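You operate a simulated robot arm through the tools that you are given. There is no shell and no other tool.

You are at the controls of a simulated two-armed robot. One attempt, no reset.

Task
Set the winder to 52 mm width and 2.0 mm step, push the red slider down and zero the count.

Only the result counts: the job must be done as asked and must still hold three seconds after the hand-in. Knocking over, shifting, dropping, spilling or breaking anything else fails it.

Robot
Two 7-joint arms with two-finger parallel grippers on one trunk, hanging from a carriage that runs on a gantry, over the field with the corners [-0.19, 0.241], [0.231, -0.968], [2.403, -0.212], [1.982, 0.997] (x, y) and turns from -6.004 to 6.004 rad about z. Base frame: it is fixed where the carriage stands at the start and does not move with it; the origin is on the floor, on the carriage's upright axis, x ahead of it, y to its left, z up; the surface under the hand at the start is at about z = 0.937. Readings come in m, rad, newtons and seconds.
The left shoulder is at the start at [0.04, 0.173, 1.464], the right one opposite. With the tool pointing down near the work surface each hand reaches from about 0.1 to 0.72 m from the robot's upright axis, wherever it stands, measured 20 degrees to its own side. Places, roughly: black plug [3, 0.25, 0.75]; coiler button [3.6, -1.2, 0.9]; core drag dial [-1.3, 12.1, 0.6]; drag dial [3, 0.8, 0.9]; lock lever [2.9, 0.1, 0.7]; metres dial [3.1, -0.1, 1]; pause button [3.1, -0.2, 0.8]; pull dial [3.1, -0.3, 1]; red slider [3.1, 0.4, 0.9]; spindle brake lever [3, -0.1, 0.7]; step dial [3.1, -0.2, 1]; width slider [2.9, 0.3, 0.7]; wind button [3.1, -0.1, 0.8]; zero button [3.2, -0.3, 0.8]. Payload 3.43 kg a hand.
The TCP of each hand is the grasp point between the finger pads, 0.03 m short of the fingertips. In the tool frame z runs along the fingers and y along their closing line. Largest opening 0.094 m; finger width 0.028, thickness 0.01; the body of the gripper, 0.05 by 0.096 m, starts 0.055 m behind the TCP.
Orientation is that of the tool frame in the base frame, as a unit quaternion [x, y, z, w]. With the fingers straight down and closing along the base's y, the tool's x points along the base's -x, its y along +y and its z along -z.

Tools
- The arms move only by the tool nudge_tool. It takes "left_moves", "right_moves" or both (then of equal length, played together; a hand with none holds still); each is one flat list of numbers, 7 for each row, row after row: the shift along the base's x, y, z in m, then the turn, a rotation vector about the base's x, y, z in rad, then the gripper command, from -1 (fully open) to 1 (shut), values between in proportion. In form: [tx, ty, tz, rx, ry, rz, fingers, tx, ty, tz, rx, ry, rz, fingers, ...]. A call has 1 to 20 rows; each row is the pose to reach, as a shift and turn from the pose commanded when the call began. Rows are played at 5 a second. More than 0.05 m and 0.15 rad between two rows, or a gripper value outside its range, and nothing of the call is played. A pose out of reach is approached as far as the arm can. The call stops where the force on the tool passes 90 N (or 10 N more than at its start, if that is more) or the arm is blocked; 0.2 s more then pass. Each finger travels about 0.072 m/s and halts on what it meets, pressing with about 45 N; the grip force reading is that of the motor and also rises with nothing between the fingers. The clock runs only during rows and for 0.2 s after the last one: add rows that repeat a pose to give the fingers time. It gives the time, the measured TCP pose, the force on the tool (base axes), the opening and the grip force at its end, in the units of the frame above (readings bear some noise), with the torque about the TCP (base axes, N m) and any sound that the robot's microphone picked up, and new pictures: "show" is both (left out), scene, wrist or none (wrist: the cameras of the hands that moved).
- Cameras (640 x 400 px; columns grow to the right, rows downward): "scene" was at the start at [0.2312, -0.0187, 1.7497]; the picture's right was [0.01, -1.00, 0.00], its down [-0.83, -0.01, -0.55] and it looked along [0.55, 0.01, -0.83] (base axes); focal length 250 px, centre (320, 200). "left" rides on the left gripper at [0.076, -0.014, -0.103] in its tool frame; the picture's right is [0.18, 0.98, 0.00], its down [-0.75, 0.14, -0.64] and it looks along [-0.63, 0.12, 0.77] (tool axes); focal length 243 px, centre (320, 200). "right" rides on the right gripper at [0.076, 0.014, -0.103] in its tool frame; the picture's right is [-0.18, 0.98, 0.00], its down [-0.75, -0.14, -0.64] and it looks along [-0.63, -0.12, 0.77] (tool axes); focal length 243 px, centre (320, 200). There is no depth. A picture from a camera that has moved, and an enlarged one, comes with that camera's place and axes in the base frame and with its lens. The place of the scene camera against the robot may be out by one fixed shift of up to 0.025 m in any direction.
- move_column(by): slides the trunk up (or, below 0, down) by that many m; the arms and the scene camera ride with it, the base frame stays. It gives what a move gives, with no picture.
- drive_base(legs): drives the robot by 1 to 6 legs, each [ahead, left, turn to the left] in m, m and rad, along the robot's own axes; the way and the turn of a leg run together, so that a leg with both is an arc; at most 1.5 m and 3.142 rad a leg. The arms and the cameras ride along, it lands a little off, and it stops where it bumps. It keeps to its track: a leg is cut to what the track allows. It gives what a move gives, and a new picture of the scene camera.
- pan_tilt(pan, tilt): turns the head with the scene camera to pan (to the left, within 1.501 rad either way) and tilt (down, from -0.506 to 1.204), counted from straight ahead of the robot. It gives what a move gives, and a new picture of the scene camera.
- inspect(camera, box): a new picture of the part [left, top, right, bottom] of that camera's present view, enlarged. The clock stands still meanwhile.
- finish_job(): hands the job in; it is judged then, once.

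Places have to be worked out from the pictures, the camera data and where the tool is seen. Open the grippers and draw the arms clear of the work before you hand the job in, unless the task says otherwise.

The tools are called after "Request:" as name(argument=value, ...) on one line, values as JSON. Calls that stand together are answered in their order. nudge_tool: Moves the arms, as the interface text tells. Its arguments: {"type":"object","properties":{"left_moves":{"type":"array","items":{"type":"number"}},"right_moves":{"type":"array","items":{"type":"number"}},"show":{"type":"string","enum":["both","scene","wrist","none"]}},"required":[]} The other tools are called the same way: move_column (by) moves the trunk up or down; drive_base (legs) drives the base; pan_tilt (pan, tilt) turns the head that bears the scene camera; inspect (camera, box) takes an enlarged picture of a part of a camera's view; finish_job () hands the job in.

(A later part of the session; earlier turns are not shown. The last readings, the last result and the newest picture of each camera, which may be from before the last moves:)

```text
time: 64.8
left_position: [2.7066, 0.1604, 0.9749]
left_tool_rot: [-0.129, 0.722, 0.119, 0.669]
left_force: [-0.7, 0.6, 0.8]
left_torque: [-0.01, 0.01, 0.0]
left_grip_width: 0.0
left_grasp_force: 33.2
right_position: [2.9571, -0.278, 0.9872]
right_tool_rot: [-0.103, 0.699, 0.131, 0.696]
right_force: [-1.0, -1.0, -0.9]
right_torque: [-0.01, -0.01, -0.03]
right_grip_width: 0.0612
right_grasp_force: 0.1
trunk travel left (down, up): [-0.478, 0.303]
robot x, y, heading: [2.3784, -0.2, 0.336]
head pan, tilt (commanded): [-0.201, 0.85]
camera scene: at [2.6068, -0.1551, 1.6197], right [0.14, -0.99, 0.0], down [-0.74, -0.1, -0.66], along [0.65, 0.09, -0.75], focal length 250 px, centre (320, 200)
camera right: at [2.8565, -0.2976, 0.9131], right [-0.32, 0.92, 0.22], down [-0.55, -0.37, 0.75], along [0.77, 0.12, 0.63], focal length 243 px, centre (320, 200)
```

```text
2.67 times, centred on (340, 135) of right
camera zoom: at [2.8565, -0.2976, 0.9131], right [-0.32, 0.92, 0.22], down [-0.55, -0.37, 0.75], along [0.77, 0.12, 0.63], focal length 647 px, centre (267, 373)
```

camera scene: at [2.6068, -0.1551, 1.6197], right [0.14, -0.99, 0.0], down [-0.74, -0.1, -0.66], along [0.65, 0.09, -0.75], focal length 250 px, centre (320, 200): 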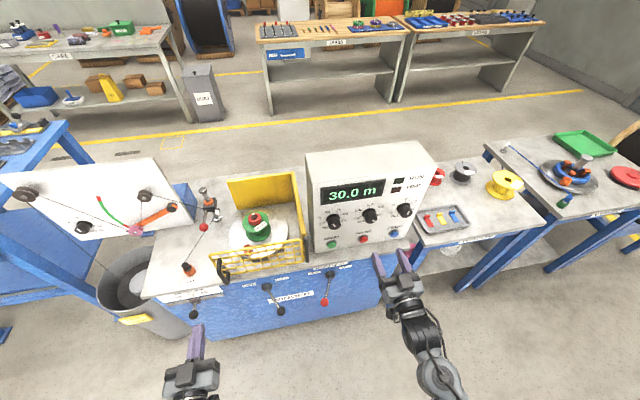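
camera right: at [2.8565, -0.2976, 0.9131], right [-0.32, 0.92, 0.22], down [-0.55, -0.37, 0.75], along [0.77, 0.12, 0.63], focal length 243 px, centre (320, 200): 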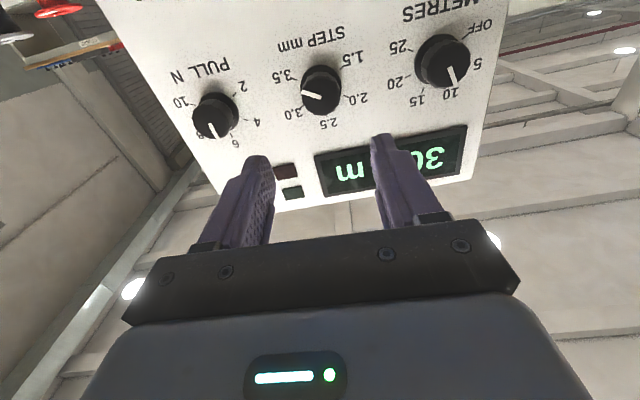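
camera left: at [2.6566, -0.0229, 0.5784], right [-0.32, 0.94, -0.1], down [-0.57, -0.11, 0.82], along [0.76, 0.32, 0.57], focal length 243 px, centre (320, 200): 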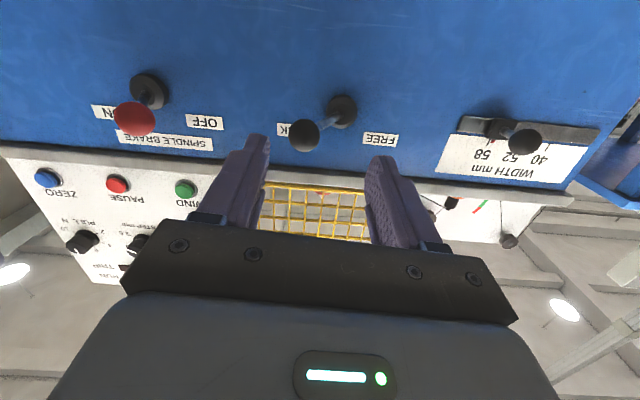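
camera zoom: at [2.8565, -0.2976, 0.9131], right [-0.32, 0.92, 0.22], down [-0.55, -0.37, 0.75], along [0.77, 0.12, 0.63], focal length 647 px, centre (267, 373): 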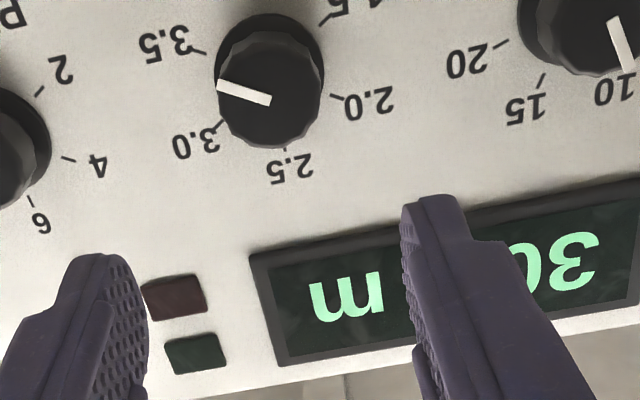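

The tool is squared on the knob, with v forward and about zero offset. I'll roll the gripper +45° (clockwise) so the grip can turn counter-clockwise through the middle of its range.

Request:
nudge_tool(right_moves=[0, 0, 0.002, 0.1235, 0.0431, 0, -0.3, 0, 0, 0.002, 0.247, 0.0863, 0, -0.3, 0, 0, 0.002, 0.3705, 0.1294, 0, -0.3, 0, 0, 0.002, 0.494, 0.1726, 0, -0.3, 0, 0, 0.002, 0.6175, 0.2157, 0, -0.3, 0, 0, 0.002, 0.741, 0.2589, 0, -0.3, 0, 0, 0.002, 0.741, 0.2589, 0, -0.3], show="wrist")

```text
time: 66.4
left_position: [2.7084, 0.1614, 0.9746]
left_tool_rot: [-0.13, 0.722, 0.12, 0.669]
left_force: [0.0, -0.5, -0.2]
left_torque: [0.02, 0.01, 0.0]
left_grip_width: 0.0
left_grasp_force: 33.8
right_position: [2.9596, -0.2795, 0.9899]
right_tool_rot: [0.172, 0.686, 0.386, 0.592]
right_force: [-1.2, 0.3, -0.3]
right_torque: [0.02, -0.03, 0.0]
right_grip_width: 0.0612
right_grasp_force: 0.1
trunk travel left (down, up): [-0.478, 0.303]
robot x, y, heading: [2.3824, -0.1964, 0.34]
head pan, tilt (commanded): [-0.201, 0.85]
camera right: at [2.8409, -0.2523, 0.95], right [-0.17, 0.5, 0.85], down [-0.4, -0.82, 0.41], along [0.9, -0.26, 0.34], focal length 243 px, centre (320, 200)
```

right: 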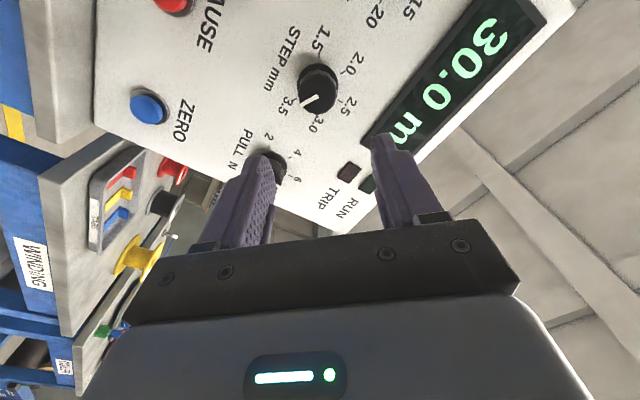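

Request:
nudge_tool(right_moves=[0.0378, 0.0135, 0, 0, 0, 0, -0.3, 0.0755, 0.027, -0.001, 0, 0, 0, -0.3, 0.1038, 0.0371, -0.001, 0, 0, 0, -0.3, 0.1253, 0.0448, -0.001, 0, 0, 0, -0.3, 0.1253, 0.0448, -0.001, 0, 0, 0, -0.3], show="wrist")

Request:
inspect(camera="scene", box=[310, 180, 430, 255])

```text
time: 67.6
left_position: [2.7069, 0.1602, 0.9738]
left_tool_rot: [-0.129, 0.722, 0.119, 0.669]
left_force: [-0.5, -0.2, 0.0]
left_torque: [0.01, 0.0, 0.01]
left_grip_width: 0.0
left_grasp_force: 32.9
right_position: [3.0828, -0.2342, 0.9893]
right_tool_rot: [0.172, 0.686, 0.385, 0.592]
right_force: [0.0, 0.1, 0.3]
right_torque: [0.01, -0.04, 0.03]
right_grip_width: 0.0611
right_grasp_force: 0.1
trunk travel left (down, up): [-0.478, 0.303]
robot x, y, heading: [2.375, -0.1984, 0.338]
head pan, tilt (commanded): [-0.201, 0.85]
camera right: at [2.9659, -0.2071, 0.9492], right [-0.17, 0.5, 0.85], down [-0.4, -0.82, 0.41], along [0.9, -0.26, 0.34], focal length 243 px, centre (320, 200)
```

right: 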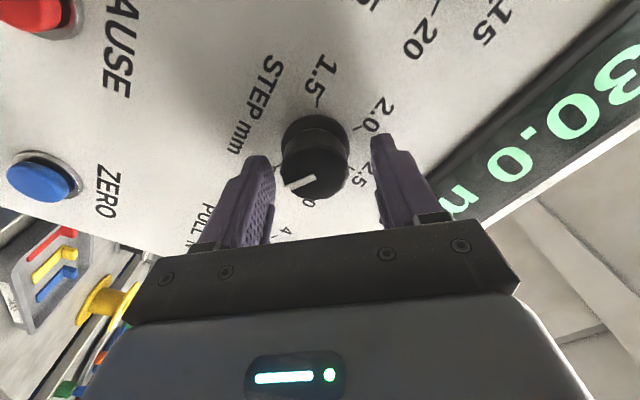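

```text
5.33 times, centred on (370, 218) of scene
camera zoom: at [2.6069, -0.1554, 1.6197], right [0.14, -0.99, 0.0], down [-0.74, -0.1, -0.66], along [0.65, 0.09, -0.75], focal length 1335 px, centre (53, 107)
```

zoom: 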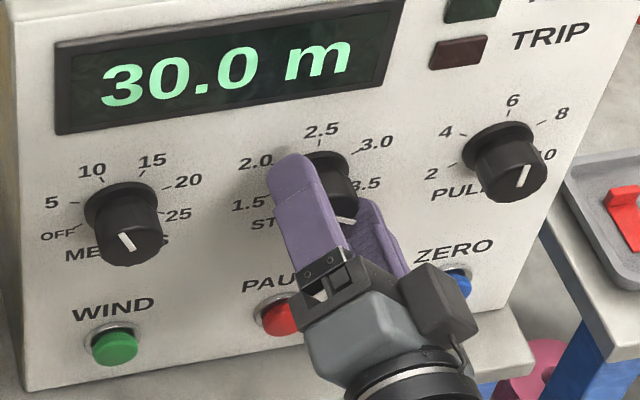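

The fingers straddle the knob. I'll edge 5 mm further in and close.

Request:
nudge_tool(right_moves=[0.0047, 0.0016, 0, 0, 0, 0, -0.3, 0.0047, 0.0016, 0, 0, 0, 0, 1, 0.0047, 0.0016, 0, 0, 0, 0, 1, 0.0047, 0.0016, 0, 0, 0, 0, 1], show="wrist")

```text
time: 68.6
left_position: [2.7075, 0.1604, 0.9743]
left_tool_rot: [-0.129, 0.722, 0.119, 0.669]
left_force: [0.1, -0.3, 0.5]
left_torque: [-0.03, 0.03, -0.01]
left_grip_width: 0.0
left_grasp_force: 33.1
right_position: [3.0878, -0.235, 0.986]
right_tool_rot: [0.172, 0.688, 0.384, 0.592]
right_force: [8.5, -2.6, -14.0]
right_torque: [0.11, -0.49, 0.31]
right_grip_width: 0.0372
right_grasp_force: 44.9
trunk travel left (down, up): [-0.478, 0.303]
robot x, y, heading: [2.3792, -0.2009, 0.342]
head pan, tilt (commanded): [-0.201, 0.85]
camera right: at [2.9707, -0.2067, 0.9474], right [-0.17, 0.51, 0.85], down [-0.4, -0.82, 0.41], along [0.9, -0.26, 0.34], focal length 243 px, centre (320, 200)
```

right: 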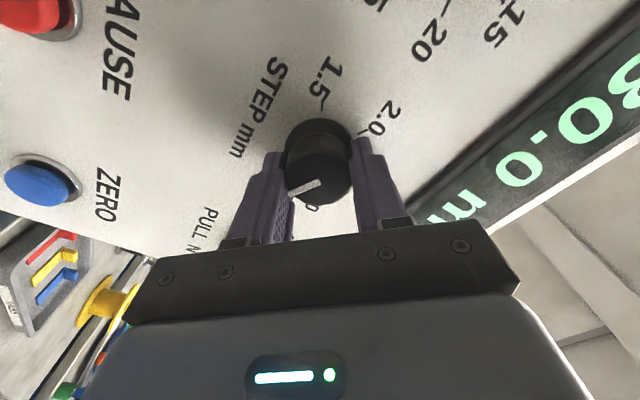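

It is gripped at 37 mm. Now I'll turn it counter-clockwise 90° about the forward axis, with a small shift to re-centre on the knob.

Request:
nudge_tool(right_moves=[0.0003, -0.001, -0.002, -0.1236, -0.0432, 0, 1, 0.0006, -0.002, -0.003, -0.2472, -0.0863, 0, 1, 0.0006, -0.002, -0.003, -0.3707, -0.1295, 0, 1, 0.0006, -0.002, -0.003, -0.4943, -0.1726, 0, 1, 0.0006, -0.002, -0.003, -0.6179, -0.2158, 0, 1, 0.0006, -0.002, -0.003, -0.7415, -0.2589, 0, 1, 0.0006, -0.002, -0.003, -0.865, -0.3021, 0, 1, 0.0006, -0.002, -0.003, -0.9886, -0.3452, 0, 1, 0.0006, -0.002, -0.003, -1.1122, -0.3884, 0, 1, 0.0006, -0.002, -0.003, -1.2358, -0.4316, 0, 1, 0.0006, -0.002, -0.003, -1.3594, -0.4747, 0, 1, 0.0006, -0.002, -0.003, -1.483, -0.5179, 0, 1, 0.0006, -0.002, -0.003, -1.483, -0.5179, 0, 1], show="wrist")

Request:
inspect(camera="scene", box=[310, 180, 430, 255])

```text
time: 71.4
left_position: [2.7055, 0.1628, 0.9729]
left_tool_rot: [-0.129, 0.722, 0.12, 0.669]
left_force: [0.0, -0.7, -0.4]
left_torque: [0.02, 0.02, -0.04]
left_grip_width: 0.0
left_grasp_force: 33.1
right_position: [3.0869, -0.2327, 0.9856]
right_tool_rot: [-0.363, 0.603, -0.144, 0.695]
right_force: [-17.4, 11.2, 17.1]
right_torque: [0.03, -0.06, 1.25]
right_grip_width: 0.0372
right_grasp_force: 45.1
trunk travel left (down, up): [-0.478, 0.303]
robot x, y, heading: [2.3804, -0.1995, 0.338]
head pan, tilt (commanded): [-0.201, 0.85]
camera right: at [3.0056, -0.3057, 0.9215], right [-0.28, 0.8, -0.53], down [-0.75, 0.17, 0.64], along [0.61, 0.58, 0.55], focal length 243 px, centre (320, 200)
```

right: 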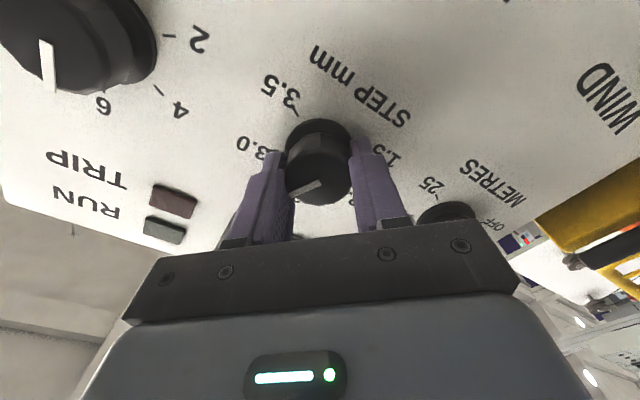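

```text
5.33 times, centred on (370, 218) of scene
camera zoom: at [2.6065, -0.1542, 1.6197], right [0.14, -0.99, 0.0], down [-0.74, -0.1, -0.66], along [0.65, 0.09, -0.75], focal length 1335 px, centre (53, 107)
```

zoom: 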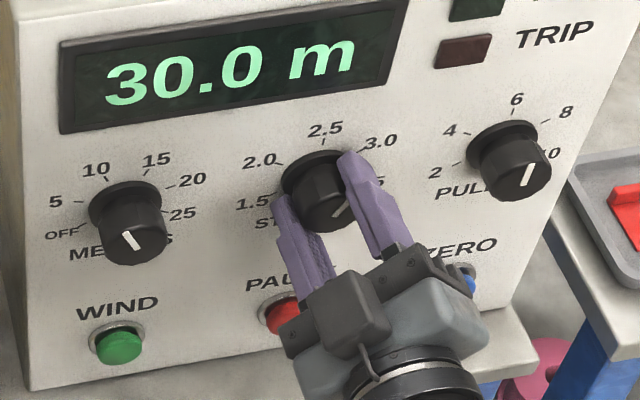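

The grip turned a full 90° and the knob followed, with the pointer now between 2.5 and 3.0. I'll open, roll back +90°, and read the free pose before gripping again.

Request:
nudge_tool(right_moves=[0, 0, 0, 0, 0, 0, -0.3, 0, 0, 0, 0, 0, 0, -0.3, 0, 0, 0, 0.1236, 0.0432, 0, -0.3, 0, 0, 0, 0.2472, 0.0863, 0, -0.3, 0, 0, 0, 0.3707, 0.1295, 0, -0.3, 0, 0, 0, 0.4943, 0.1726, 0, -0.3, 0, 0, 0, 0.6179, 0.2158, 0, -0.3, 0, 0, 0, 0.7415, 0.2589, 0, -0.3, 0, 0, 0, 0.865, 0.3021, 0, -0.3, 0, 0, 0, 0.9886, 0.3452, 0, -0.3, 0, 0, 0, 1.1122, 0.3884, 0, -0.3, 0, 0, 0, 1.2358, 0.4316, 0, -0.3, 0, 0, 0, 1.3594, 0.4747, 0, -0.3, 0, 0, 0, 1.483, 0.5179, 0, -0.3, 0, 0, 0, 1.483, 0.5179, 0, -0.3], show="wrist")

Request:
inspect(camera="right", box=[220, 60, 420, 185])

```text
time: 74.6
left_position: [2.7076, 0.1608, 0.9752]
left_tool_rot: [-0.13, 0.722, 0.12, 0.669]
left_force: [0.3, 0.2, 0.1]
left_torque: [0.02, 0.02, -0.01]
left_grip_width: 0.0
left_grasp_force: 33.0
right_position: [3.0895, -0.2358, 0.9858]
right_tool_rot: [0.173, 0.686, 0.386, 0.592]
right_force: [0.0, -0.9, 0.6]
right_torque: [0.01, 0.0, -0.01]
right_grip_width: 0.0611
right_grasp_force: 0.0
trunk travel left (down, up): [-0.478, 0.303]
robot x, y, heading: [2.3797, -0.2039, 0.333]
head pan, tilt (commanded): [-0.201, 0.85]
camera right: at [2.9716, -0.208, 0.946], right [-0.17, 0.5, 0.85], down [-0.4, -0.82, 0.41], along [0.9, -0.26, 0.34], focal length 243 px, centre (320, 200)
```

right: 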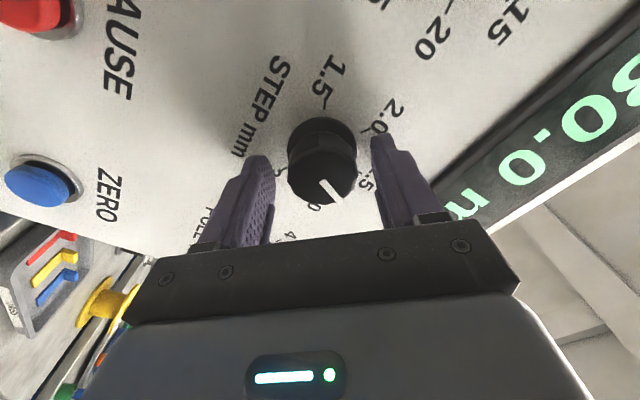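

```text
3.20 times, centred on (320, 122) of right
camera zoom: at [2.9716, -0.208, 0.946], right [-0.17, 0.5, 0.85], down [-0.4, -0.82, 0.41], along [0.9, -0.26, 0.34], focal length 776 px, centre (320, 448)
```

zoom: 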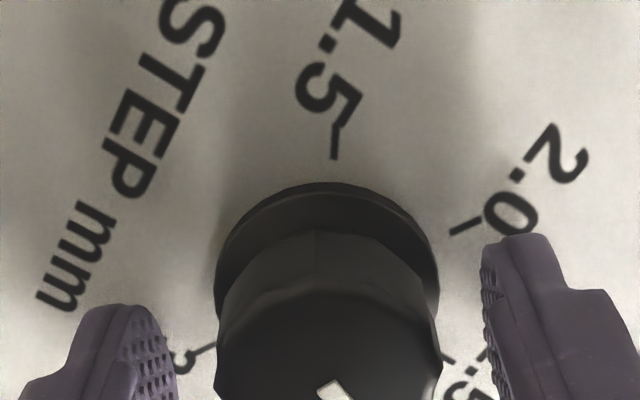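

The knob held its place. I'll nudge 2.5 mm left to centre, close, and turn another 90° counter-clockwise.

Request:
nudge_tool(right_moves=[-0.0009, 0.0025, -0.001, 0, 0, 0, -0.3, -0.0009, 0.0025, -0.001, 0, 0, 0, 1, -0.0009, 0.0025, -0.001, 0, 0, 0, 1, -0.0009, 0.0025, -0.001, 0, 0, 0, 1, -0.0009, 0.0025, -0.001, -0.1236, -0.0432, 0, 1, -0.0009, 0.0025, -0.001, -0.2472, -0.0863, 0, 1, -0.0009, 0.0025, -0.001, -0.3707, -0.1295, 0, 1, -0.0009, 0.0025, -0.001, -0.4943, -0.1726, 0, 1, -0.0009, 0.0025, -0.001, -0.6179, -0.2158, 0, 1, -0.0009, 0.0025, -0.001, -0.7415, -0.2589, 0, 1, -0.0009, 0.0025, -0.001, -0.865, -0.3021, 0, 1, -0.0009, 0.0025, -0.001, -0.9886, -0.3452, 0, 1, -0.0009, 0.0025, -0.001, -1.1122, -0.3884, 0, 1, -0.0009, 0.0025, -0.001, -1.2358, -0.4316, 0, 1, -0.0009, 0.0025, -0.001, -1.3594, -0.4747, 0, 1, -0.0009, 0.0025, -0.001, -1.483, -0.5179, 0, 1, -0.0009, 0.0025, -0.001, -1.483, -0.5179, 0, 1], show="wrist")

Request:
inspect(camera="scene", box=[310, 180, 430, 255])

```text
time: 78.2
left_position: [2.7069, 0.1595, 0.9745]
left_tool_rot: [-0.129, 0.722, 0.119, 0.669]
left_force: [0.2, 0.1, 0.0]
left_torque: [-0.04, 0.01, 0.01]
left_grip_width: 0.0
left_grasp_force: 32.2
right_position: [3.0871, -0.2321, 0.9858]
right_tool_rot: [-0.365, 0.604, -0.146, 0.694]
right_force: [1.2, -0.8, 2.7]
right_torque: [-0.02, 0.04, 0.92]
right_grip_width: 0.0377
right_grasp_force: 44.7
trunk travel left (down, up): [-0.478, 0.303]
robot x, y, heading: [2.3772, -0.1992, 0.337]
head pan, tilt (commanded): [-0.201, 0.85]
camera right: at [3.0061, -0.3068, 0.9205], right [-0.28, 0.8, -0.54], down [-0.74, 0.18, 0.64], along [0.61, 0.58, 0.55], focal length 243 px, centre (320, 200)
```

right: 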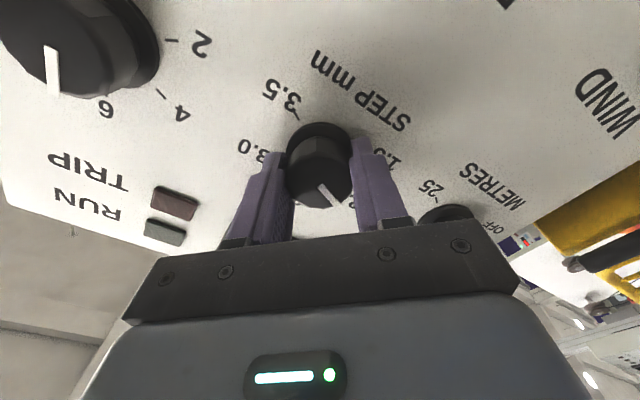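

```text
5.33 times, centred on (370, 218) of scene
camera zoom: at [2.6073, -0.1553, 1.6198], right [0.14, -0.99, 0.0], down [-0.74, -0.1, -0.66], along [0.65, 0.09, -0.75], focal length 1335 px, centre (53, 107)
```

zoom: 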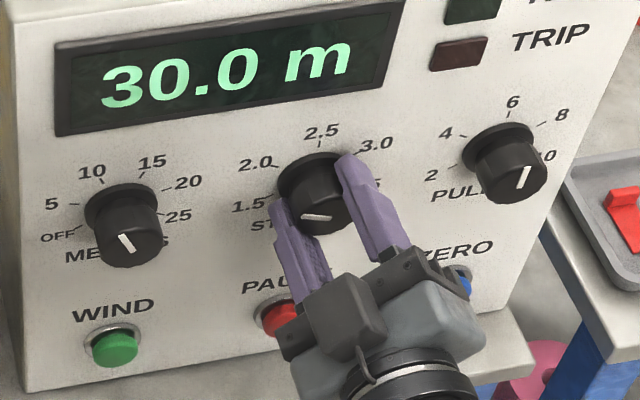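

Request:
inspect(camera="right", box=[256, 100, 384, 220])

Request:
inspect(camera="scene", box=[350, 195, 390, 220])

```text
3.33 times, centred on (320, 160) of right
camera zoom: at [3.0061, -0.3068, 0.9205], right [-0.28, 0.8, -0.54], down [-0.74, 0.18, 0.64], along [0.61, 0.58, 0.55], focal length 809 px, centre (320, 333)
```

zoom: 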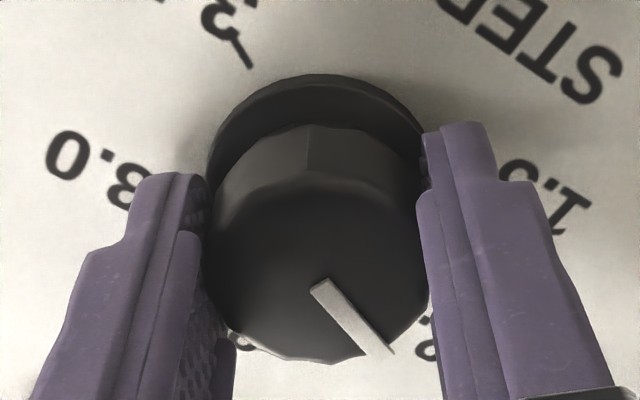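

```text
16.00 times, centred on (370, 208) of scene
camera zoom: at [2.6073, -0.1553, 1.6198], right [0.14, -0.99, 0.0], down [-0.74, -0.1, -0.66], along [0.65, 0.09, -0.75], focal length 4005 px, centre (-480, 80)
```

zoom: 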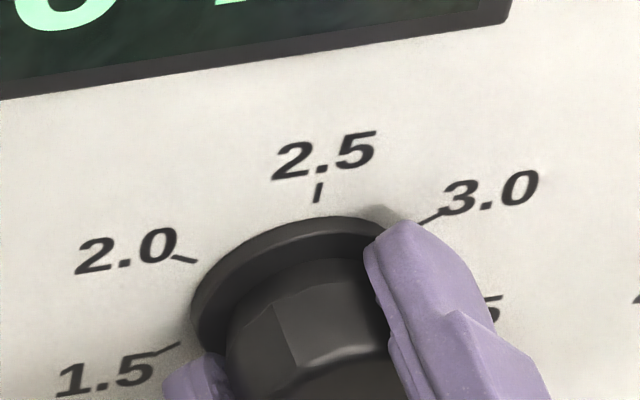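

The pointer now points left and slightly up, near 2.0. I'll open, back off, and check it in a clear view.

Request:
nudge_tool(right_moves=[0, 0, 0, 0, 0, 0, -0.3, 0, 0, 0, 0, 0, 0, -0.3, -0.0378, -0.0132, 0, 0, 0, 0, -0.3, -0.0755, -0.0264, 0, 0, 0, 0, -0.3, -0.1133, -0.0396, 0, 0.1, 0.035, 0, -0.3, -0.1133, -0.0396, 0, 0.2, 0.07, 0, -0.3, -0.1133, -0.0396, 0, 0.3, 0.105, 0, -0.3, -0.1133, -0.0396, 0, 0.4, 0.14, 0, -0.3, -0.1133, -0.0396, 0, 0.5, 0.175, 0, -0.3, -0.1133, -0.0396, 0, 0.6, 0.21, 0, -0.3, -0.1133, -0.0396, 0, 0.7415, 0.2589, 0, -0.3, -0.1133, -0.0396, 0, 0.7415, 0.2589, 0, -0.3], show="none")

Request:
inspect(camera="right", box=[220, 40, 420, 165])

Request:
inspect(camera="scene", box=[340, 190, 404, 230])

```text
time: 80.8
left_position: [2.7065, 0.1601, 0.9729]
left_tool_rot: [-0.13, 0.722, 0.12, 0.669]
left_force: [0.6, 0.7, 0.6]
left_torque: [0.02, 0.01, 0.03]
left_grip_width: 0.0
left_grasp_force: 33.0
right_position: [2.9745, -0.2736, 0.9844]
right_tool_rot: [-0.103, 0.699, 0.13, 0.696]
right_force: [0.3, 0.1, 0.2]
right_torque: [0.03, 0.01, -0.01]
right_grip_width: 0.0612
right_grasp_force: 0.1
trunk travel left (down, up): [-0.478, 0.303]
robot x, y, heading: [2.3798, -0.1988, 0.34]
head pan, tilt (commanded): [-0.201, 0.85]
```

```text
3.20 times, centred on (320, 102) of right
camera zoom: at [2.8732, -0.291, 0.9103], right [-0.32, 0.92, 0.22], down [-0.55, -0.37, 0.75], along [0.77, 0.11, 0.63], focal length 776 px, centre (320, 512)
```

zoom: 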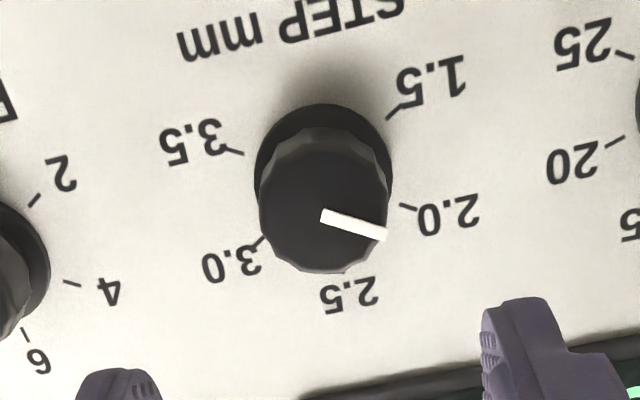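

```text
10.00 times, centred on (372, 210) of scene
camera zoom: at [2.6072, -0.1553, 1.6198], right [0.14, -0.99, 0.0], down [-0.74, -0.1, -0.66], along [0.65, 0.09, -0.75], focal length 2503 px, centre (-200, 100)
```

zoom: 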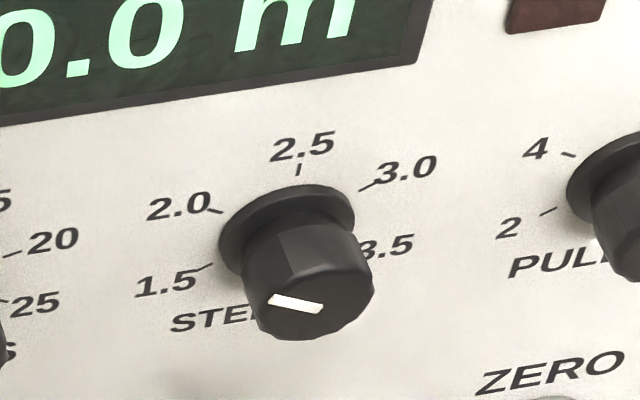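

From below, the pointer is exactly parallel to the line through the 3.5 and 2.0 ticks, so the step is at 2.0. Next is the red slider with the left hand. I'll pitch its fingers about 45° down and move it over the table at z≈1.02 to look.

Request:
nudge_tool(left_moves=[0.0326, 0.022, 0.01, -0.0462, 0.1322, 0, 1, 0.0652, 0.0439, 0.02, -0.0923, 0.2643, 0, 1, 0.0977, 0.0659, 0.03, -0.1385, 0.3965, 0, 1, 0.1303, 0.0878, 0.04, -0.1846, 0.5287, 0, 1, 0.1629, 0.1098, 0.05, -0.2308, 0.6609, 0, 1, 0.1629, 0.1098, 0.05, -0.2308, 0.6609, 0, 1], show="wrist")

Request:
pan_tilt(pan=0.25, tilt=0.85)

```text
time: 82.2
left_position: [2.868, 0.2711, 1.0229]
left_tool_rot: [-0.159, 0.909, 0.072, 0.378]
left_force: [0.4, 0.4, -0.5]
left_torque: [0.0, 0.02, -0.03]
left_grip_width: 0.0
left_grasp_force: 33.3
right_position: [2.973, -0.2728, 0.9838]
right_tool_rot: [-0.105, 0.699, 0.129, 0.696]
right_force: [0.4, -0.7, 0.4]
right_torque: [0.04, -0.01, -0.03]
right_grip_width: 0.0613
right_grasp_force: 0.0
trunk travel left (down, up): [-0.478, 0.303]
robot x, y, heading: [2.3799, -0.1977, 0.342]
head pan, tilt (commanded): [-0.201, 0.85]
camera left: at [2.7545, 0.2142, 1.0407], right [-0.46, 0.88, -0.12], down [0.02, 0.15, 0.99], along [0.89, 0.45, -0.09], focal length 243 px, centre (320, 200)
```

left: 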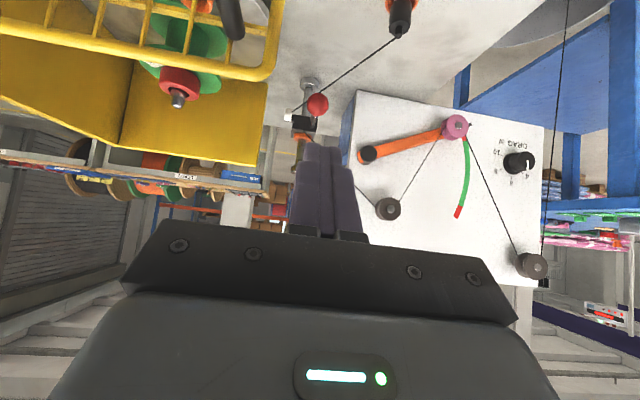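

```text
time: 83.1
left_position: [2.8692, 0.2714, 1.0245]
left_tool_rot: [-0.158, 0.909, 0.072, 0.38]
left_force: [-0.1, 0.5, 0.4]
left_torque: [0.02, -0.02, -0.03]
left_grip_width: 0.0
left_grasp_force: 33.1
right_position: [2.9745, -0.2722, 0.9848]
right_tool_rot: [-0.104, 0.699, 0.13, 0.696]
right_force: [0.4, 0.4, 0.6]
right_torque: [0.0, 0.01, -0.04]
right_grip_width: 0.0611
right_grasp_force: 0.0
trunk travel left (down, up): [-0.478, 0.303]
robot x, y, heading: [2.373, -0.2014, 0.343]
head pan, tilt (commanded): [0.25, 0.85]
camera scene: at [2.5947, -0.1227, 1.6198], right [0.55, -0.83, 0.0], down [-0.63, -0.42, -0.66], along [0.55, 0.37, -0.75], focal length 250 px, centre (320, 200)
```

scene: 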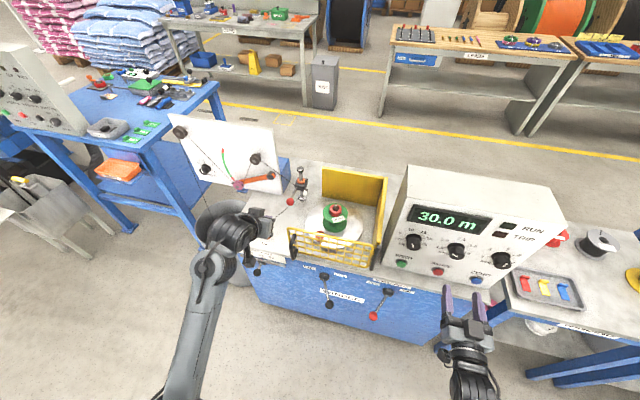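

Request:
inspect(camera="left", box=[220, 50, 420, 175])

Request:
inspect(camera="scene", box=[250, 150, 346, 210])

```text
3.20 times, centred on (320, 112) of left
camera zoom: at [2.7557, 0.2144, 1.0411], right [-0.46, 0.88, -0.12], down [0.02, 0.15, 0.99], along [0.89, 0.45, -0.09], focal length 776 px, centre (320, 480)
```

zoom: 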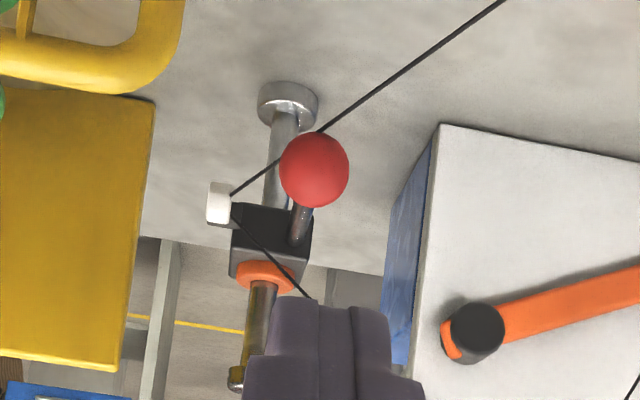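

```text
6.67 times, centred on (298, 180) of scene
camera zoom: at [2.5947, -0.1227, 1.6198], right [0.55, -0.83, 0.0], down [-0.63, -0.42, -0.66], along [0.55, 0.37, -0.75], focal length 1669 px, centre (467, 333)
```

zoom: 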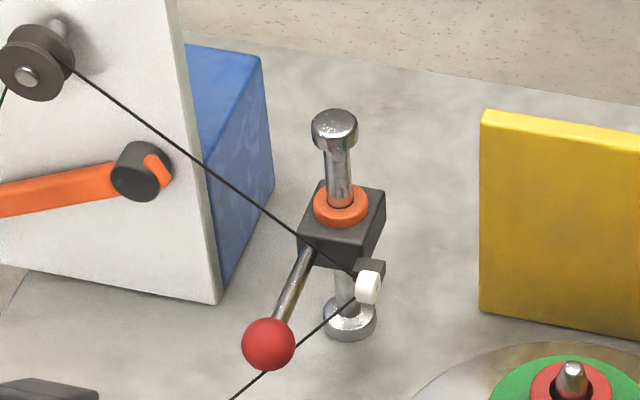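

The ball is at v 3.017, l −0.680, z 0.870, on a block that slides on a vertical post, and the gate corner is about 5 cm to its right. I'll pitch the left hand steeper and raise it, then lower the trunk so the reach is comfortable.

Request:
nudge_tool(left_moves=[0, 0, 0.04, -0.0286, 0.0819, 0, 1, 0, 0, 0.08, -0.0571, 0.1637, 0, 1, 0, 0, 0.12, -0.0857, 0.2456, 0, 1, 0, 0, 0.15, -0.0857, 0.2456, 0, 1, 0, 0, 0.15, -0.0857, 0.2456, 0, 1], show="none")

Request:
move_column(by=-0.15)

Request:
inspect(camera="left", box=[0, 0, 640, 400])

Request:
inspect(camera="scene", box=[160, 100, 400, 250])

```text
time: 83.9
left_position: [2.8756, 0.2706, 1.1463]
left_tool_rot: [-0.166, 0.944, 0.053, 0.28]
left_force: [49.1, 11.3, -38.4]
left_torque: [1.31, -2.2, 1.0]
left_grip_width: 0.0001
left_grasp_force: 33.5
right_position: [2.9748, -0.2726, 0.9843]
right_tool_rot: [-0.104, 0.698, 0.132, 0.696]
right_force: [0.2, -0.6, -0.8]
right_torque: [-0.01, 0.02, -0.06]
right_grip_width: 0.0609
right_grasp_force: 0.1
trunk travel left (down, up): [-0.478, 0.303]
robot x, y, heading: [2.3804, -0.2024, 0.339]
head pan, tilt (commanded): [0.25, 0.85]
stopped in row 4 (left hand): the force on the tool passed its limit at 198 N (the readings are from after the stop); the commanded pose is now the measured one
```

```text
time: 85.7
left_position: [2.876, 0.2702, 0.9959]
left_tool_rot: [-0.167, 0.944, 0.055, 0.279]
left_force: [54.0, 8.5, -55.9]
left_torque: [2.4, -4.3, 1.79]
left_grip_width: 0.0
left_grasp_force: 33.0
right_position: [2.9741, -0.2723, 0.8345]
right_tool_rot: [-0.105, 0.698, 0.129, 0.696]
right_force: [-0.1, 0.4, -0.4]
right_torque: [0.01, -0.01, -0.03]
right_grip_width: 0.0613
right_grasp_force: 0.0
trunk travel left (down, up): [-0.328, 0.453]
robot x, y, heading: [2.3798, -0.1996, 0.341]
head pan, tilt (commanded): [0.25, 0.85]
```

```text
1.00 times, centred on (320, 200) of left (not enlarged: the box is as wide or as high as the picture)
camera zoom: at [2.7687, 0.2169, 1.0404], right [-0.48, 0.87, -0.09], down [0.22, 0.22, 0.95], along [0.85, 0.44, -0.3], focal length 243 px, centre (320, 200)
```

zoom: 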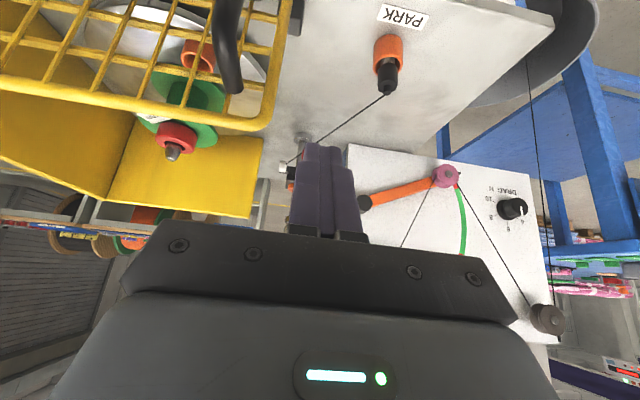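

```text
2.67 times, centred on (280, 175) of scene
camera zoom: at [2.5948, -0.1226, 1.4699], right [0.55, -0.83, 0.0], down [-0.62, -0.42, -0.66], along [0.55, 0.37, -0.75], focal length 668 px, centre (427, 267)
```

zoom: 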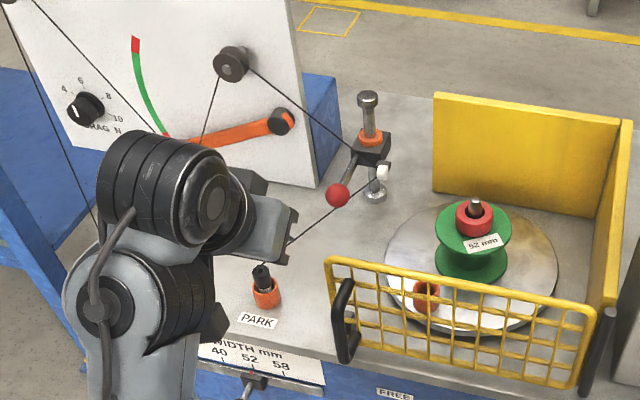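

The steeper pitch ran into the wrist limit. I'll go back to about 45° to relieve it and yaw the fingers a little right, which moves the hand body away from the gate.

Request:
nudge_tool(left_moves=[0, 0, 0, 0.022, -0.0629, 0, 1, 0, 0, 0, 0.0439, -0.1259, 0, 1, 0, 0, 0, 0.0659, -0.1888, 0, 1, 0, 0, 0, 0.0659, -0.1888, 0, 1], show="none")

Request:
nudge_tool(left_moves=[0, 0, 0.01, 0, 0, -0.1, 1, 0, 0, 0.02, 0, 0, -0.2, 1, 0, 0, 0.02, 0, 0, -0.28, 1, 0, 0, 0.02, 0, 0, -0.28, 1], show="wrist")

```text
time: 86.7
left_position: [2.874, 0.2703, 0.9963]
left_tool_rot: [-0.162, 0.912, 0.07, 0.371]
left_force: [0.7, -0.7, 1.0]
left_torque: [-0.01, 0.03, -0.02]
left_grip_width: 0.0
left_grasp_force: 32.7
right_position: [2.9745, -0.273, 0.8344]
right_tool_rot: [-0.104, 0.699, 0.13, 0.696]
right_force: [-0.5, 1.2, 0.2]
right_torque: [0.01, 0.0, 0.01]
right_grip_width: 0.0614
right_grasp_force: 0.0
trunk travel left (down, up): [-0.328, 0.453]
robot x, y, heading: [2.3739, -0.2028, 0.339]
head pan, tilt (commanded): [0.25, 0.85]
```

```text
time: 87.7
left_position: [2.8757, 0.2709, 1.0143]
left_tool_rot: [-0.032, 0.926, 0.017, 0.376]
left_force: [-0.6, 0.0, -0.4]
left_torque: [0.0, 0.03, -0.03]
left_grip_width: 0.0002
left_grasp_force: 33.4
right_position: [2.9739, -0.2719, 0.834]
right_tool_rot: [-0.105, 0.699, 0.13, 0.696]
right_force: [0.8, 0.0, -0.4]
right_torque: [-0.03, 0.01, 0.0]
right_grip_width: 0.0611
right_grasp_force: 0.0
trunk travel left (down, up): [-0.328, 0.453]
robot x, y, heading: [2.3748, -0.1996, 0.337]
head pan, tilt (commanded): [0.25, 0.85]
camera left: at [2.7503, 0.2486, 1.0358], right [-0.2, 0.97, -0.12], down [0.08, 0.14, 0.99], along [0.98, 0.19, -0.11], focal length 243 px, centre (320, 200)
```

left: 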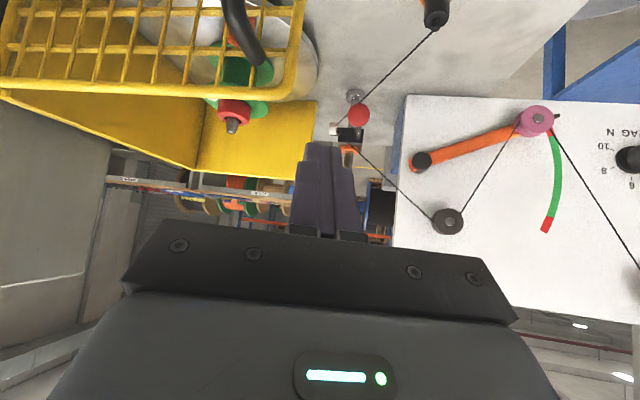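

The tension is gone, and the tool is pitched 45° and yawed right. A third sighting gives the ball at (v 3.017, l −0.681, z 0.869). I'll move forward above it, keeping z≈1.01.

Request:
nudge_tool(left_moves=[0.037, 0.0168, 0, 0, 0, 0, 1, 0.074, 0.0335, 0, 0, 0, 0, 1, 0.1109, 0.0503, 0, 0, 0, 0, 1, 0.1479, 0.067, 0, 0, 0, 0, 1, 0.1849, 0.0838, 0, 0, 0, 0, 1, 0.1849, 0.0838, 0, 0, 0, 0, 1], show="wrist")

Request:
inspect(camera="scene", box=[220, 110, 380, 210])

```text
time: 89.1
left_position: [3.0593, 0.3552, 1.0147]
left_tool_rot: [-0.033, 0.926, 0.016, 0.376]
left_force: [0.0, -0.4, -0.4]
left_torque: [-0.01, -0.04, 0.04]
left_grip_width: 0.0
left_grasp_force: 33.1
right_position: [2.9734, -0.2735, 0.8347]
right_tool_rot: [-0.104, 0.699, 0.129, 0.696]
right_force: [-0.6, -0.6, 0.3]
right_torque: [0.02, 0.0, -0.02]
right_grip_width: 0.061
right_grasp_force: 0.1
trunk travel left (down, up): [-0.328, 0.453]
robot x, y, heading: [2.3756, -0.2008, 0.341]
head pan, tilt (commanded): [0.25, 0.85]
camera left: at [2.9353, 0.3323, 1.035], right [-0.2, 0.97, -0.12], down [0.08, 0.14, 0.99], along [0.98, 0.19, -0.11], focal length 243 px, centre (320, 200)
```

left: 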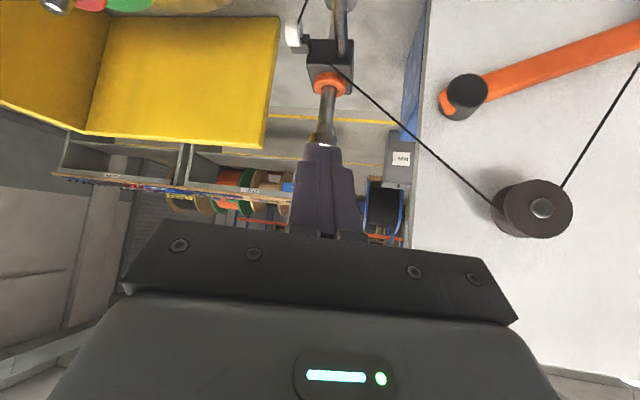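

```text
4.00 times, centred on (300, 160) of scene
camera zoom: at [2.5942, -0.1232, 1.4696], right [0.55, -0.83, 0.0], down [-0.63, -0.42, -0.66], along [0.55, 0.37, -0.75], focal length 1001 px, centre (400, 360)
```

zoom: 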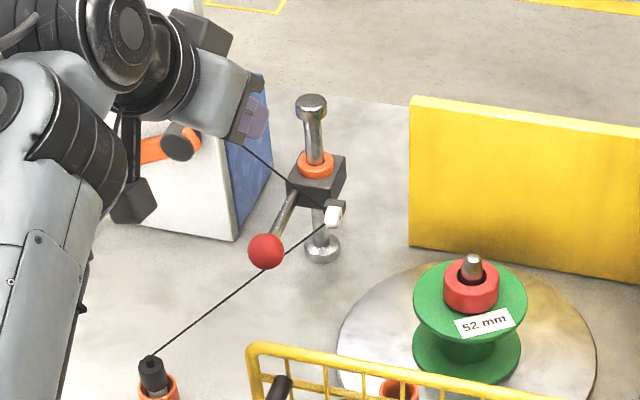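

The hand is over the ball (corner v 3.016, l −0.676). I'll lower it to just above the ball top.

Request:
nudge_tool(left_moves=[0, 0, -0.03, 0, 0, 0, 1, 0, 0, -0.06, 0, 0, 0, 1, 0, 0, -0.088, 0, 0, 0, 1, 0, 0, -0.088, 0, 0, 0, 1], show="wrist")

Request:
inspect(camera="scene", box=[240, 130, 336, 190])

```text
time: 90.1
left_position: [3.0591, 0.3553, 0.927]
left_tool_rot: [-0.032, 0.926, 0.015, 0.375]
left_force: [-0.1, -0.3, -0.3]
left_torque: [-0.01, -0.01, 0.0]
left_grip_width: 0.0001
left_grasp_force: 32.7
right_position: [2.9745, -0.2719, 0.8342]
right_tool_rot: [-0.104, 0.698, 0.13, 0.696]
right_force: [0.6, -0.6, 0.4]
right_torque: [0.01, -0.01, 0.02]
right_grip_width: 0.0612
right_grasp_force: 0.3
trunk travel left (down, up): [-0.328, 0.453]
robot x, y, heading: [2.3794, -0.2016, 0.341]
head pan, tilt (commanded): [0.25, 0.85]
camera left: at [2.9358, 0.3317, 0.9467], right [-0.2, 0.97, -0.12], down [0.08, 0.14, 0.99], along [0.98, 0.19, -0.11], focal length 243 px, centre (320, 200)
```

left: 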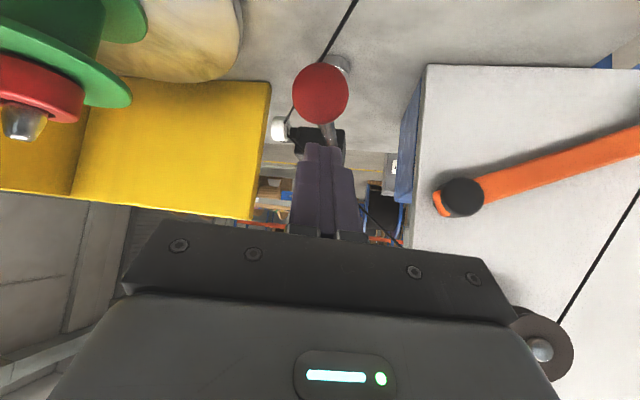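

```text
6.67 times, centred on (288, 160) of scene
camera zoom: at [2.5948, -0.1226, 1.4698], right [0.55, -0.83, 0.0], down [-0.62, -0.42, -0.66], along [0.55, 0.37, -0.75], focal length 1669 px, centre (533, 467)
```

zoom: 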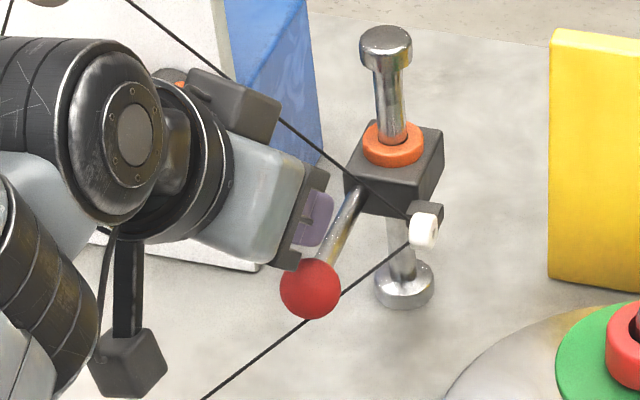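

The fingertip edge is about 1 cm above the top of the ball. I'll press down in small steps.

Request:
nudge_tool(left_moves=[0, 0, -0.008, 0, 0, 0, 1, 0, 0, -0.016, 0, 0, 0, 1, 0, 0, -0.024, 0, 0, 0, 1, 0, 0, -0.03, 0, 0, 0, 1], show="wrist")

Request:
inspect(camera="scene", box=[240, 130, 336, 190])

```text
time: 91.1
left_position: [3.0591, 0.3551, 0.8983]
left_tool_rot: [-0.033, 0.926, 0.016, 0.377]
left_force: [1.9, 1.2, 0.5]
left_torque: [0.0, -0.06, 0.03]
left_grip_width: 0.0
left_grasp_force: 33.1
right_position: [2.9737, -0.2723, 0.8344]
right_tool_rot: [-0.104, 0.699, 0.129, 0.696]
right_force: [-0.6, 0.9, 0.2]
right_torque: [0.0, 0.02, -0.01]
right_grip_width: 0.0611
right_grasp_force: 0.1
trunk travel left (down, up): [-0.328, 0.453]
robot x, y, heading: [2.3768, -0.1976, 0.338]
head pan, tilt (commanded): [0.25, 0.85]
camera left: at [2.9356, 0.3319, 0.9175], right [-0.2, 0.97, -0.12], down [0.08, 0.14, 0.99], along [0.98, 0.19, -0.11], focal length 243 px, centre (320, 200)
```

left: 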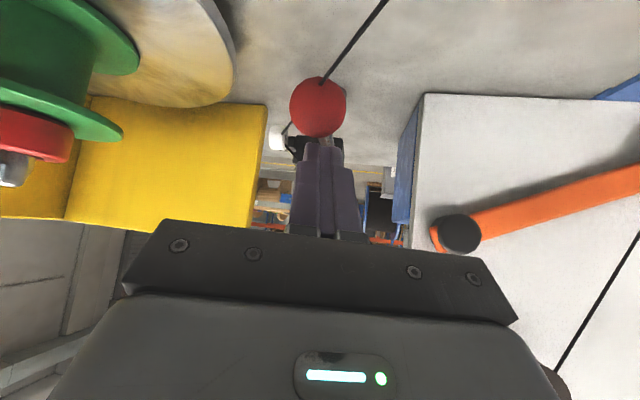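

```text
6.67 times, centred on (288, 160) of scene
camera zoom: at [2.5948, -0.1225, 1.4698], right [0.55, -0.83, 0.0], down [-0.62, -0.42, -0.66], along [0.55, 0.37, -0.75], focal length 1669 px, centre (533, 467)
```

zoom: 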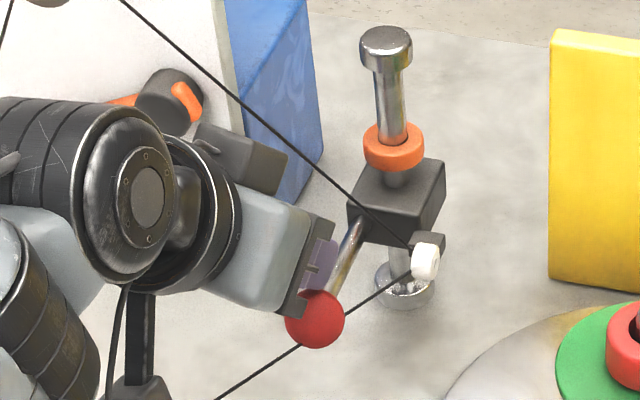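

The block is sliding down and leaving the orange collar behind. I'll keep pressing to the stop.

Request:
nudge_tool(left_moves=[0, 0, -0.006, 0, 0, 0, 1, 0, 0, -0.012, 0, 0, 0, 1, 0, 0, -0.018, 0, 0, 0, 1], show="wrist")

Request:
inspect(camera="scene", box=[240, 130, 336, 190])

```text
time: 91.9
left_position: [3.0599, 0.3545, 0.8789]
left_tool_rot: [-0.033, 0.926, 0.017, 0.376]
left_force: [0.6, 1.1, 0.9]
left_torque: [0.03, -0.04, 0.01]
left_grip_width: 0.0003
left_grasp_force: 32.8
right_position: [2.9744, -0.2726, 0.8337]
right_tool_rot: [-0.102, 0.699, 0.129, 0.696]
right_force: [-1.0, 0.8, -0.2]
right_torque: [0.01, -0.02, 0.0]
right_grip_width: 0.0612
right_grasp_force: 0.1
trunk travel left (down, up): [-0.328, 0.453]
robot x, y, heading: [2.3798, -0.2019, 0.343]
head pan, tilt (commanded): [0.25, 0.85]
camera left: at [2.9358, 0.3316, 0.8998], right [-0.2, 0.97, -0.12], down [0.08, 0.14, 0.99], along [0.98, 0.19, -0.11], focal length 243 px, centre (320, 200)
```

left: 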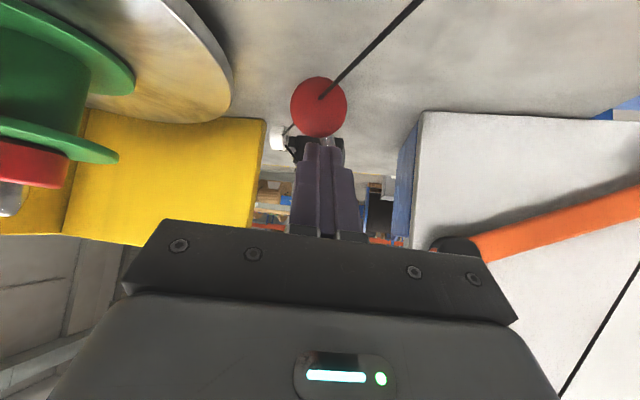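

```text
6.67 times, centred on (288, 160) of scene
camera zoom: at [2.5948, -0.1225, 1.4698], right [0.55, -0.83, 0.0], down [-0.62, -0.42, -0.66], along [0.55, 0.37, -0.75], focal length 1669 px, centre (533, 467)
```

zoom: 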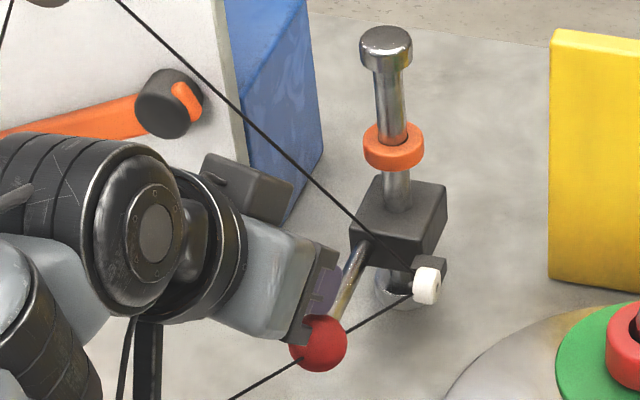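

Still sliding, and the line passes through without resistance. I'll continue.

Request:
nudge_tool(left_moves=[0, 0, -0.006, 0, 0, 0, 1, 0, 0, -0.012, 0, 0, 0, 1, 0, 0, -0.018, 0, 0, 0, 1], show="none")

Request:
inspect(camera="scene", box=[240, 130, 336, 190])

```text
time: 92.7
left_position: [3.0599, 0.3557, 0.8606]
left_tool_rot: [-0.032, 0.926, 0.017, 0.376]
left_force: [-0.1, 0.2, 1.2]
left_torque: [0.03, -0.03, -0.01]
left_grip_width: 0.0
left_grasp_force: 33.1
right_position: [2.974, -0.2725, 0.8344]
right_tool_rot: [-0.104, 0.698, 0.131, 0.696]
right_force: [-0.4, -0.4, -0.3]
right_torque: [-0.02, 0.03, 0.0]
right_grip_width: 0.061
right_grasp_force: 0.2
trunk travel left (down, up): [-0.328, 0.453]
robot x, y, heading: [2.3791, -0.2035, 0.339]
head pan, tilt (commanded): [0.25, 0.85]
```

```text
6.67 times, centred on (288, 160) of scene
camera zoom: at [2.5949, -0.1225, 1.4699], right [0.55, -0.83, 0.0], down [-0.62, -0.42, -0.66], along [0.55, 0.37, -0.75], focal length 1669 px, centre (533, 467)
```

zoom: 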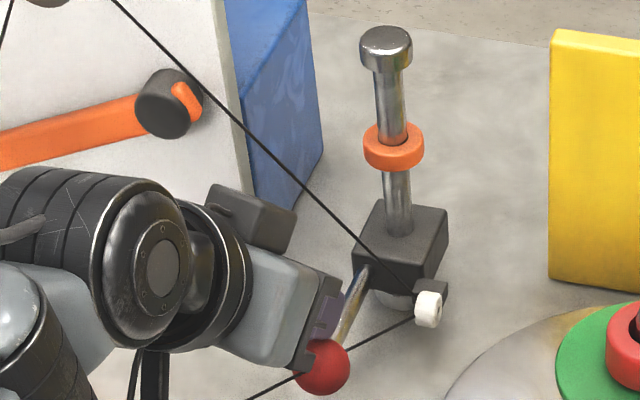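

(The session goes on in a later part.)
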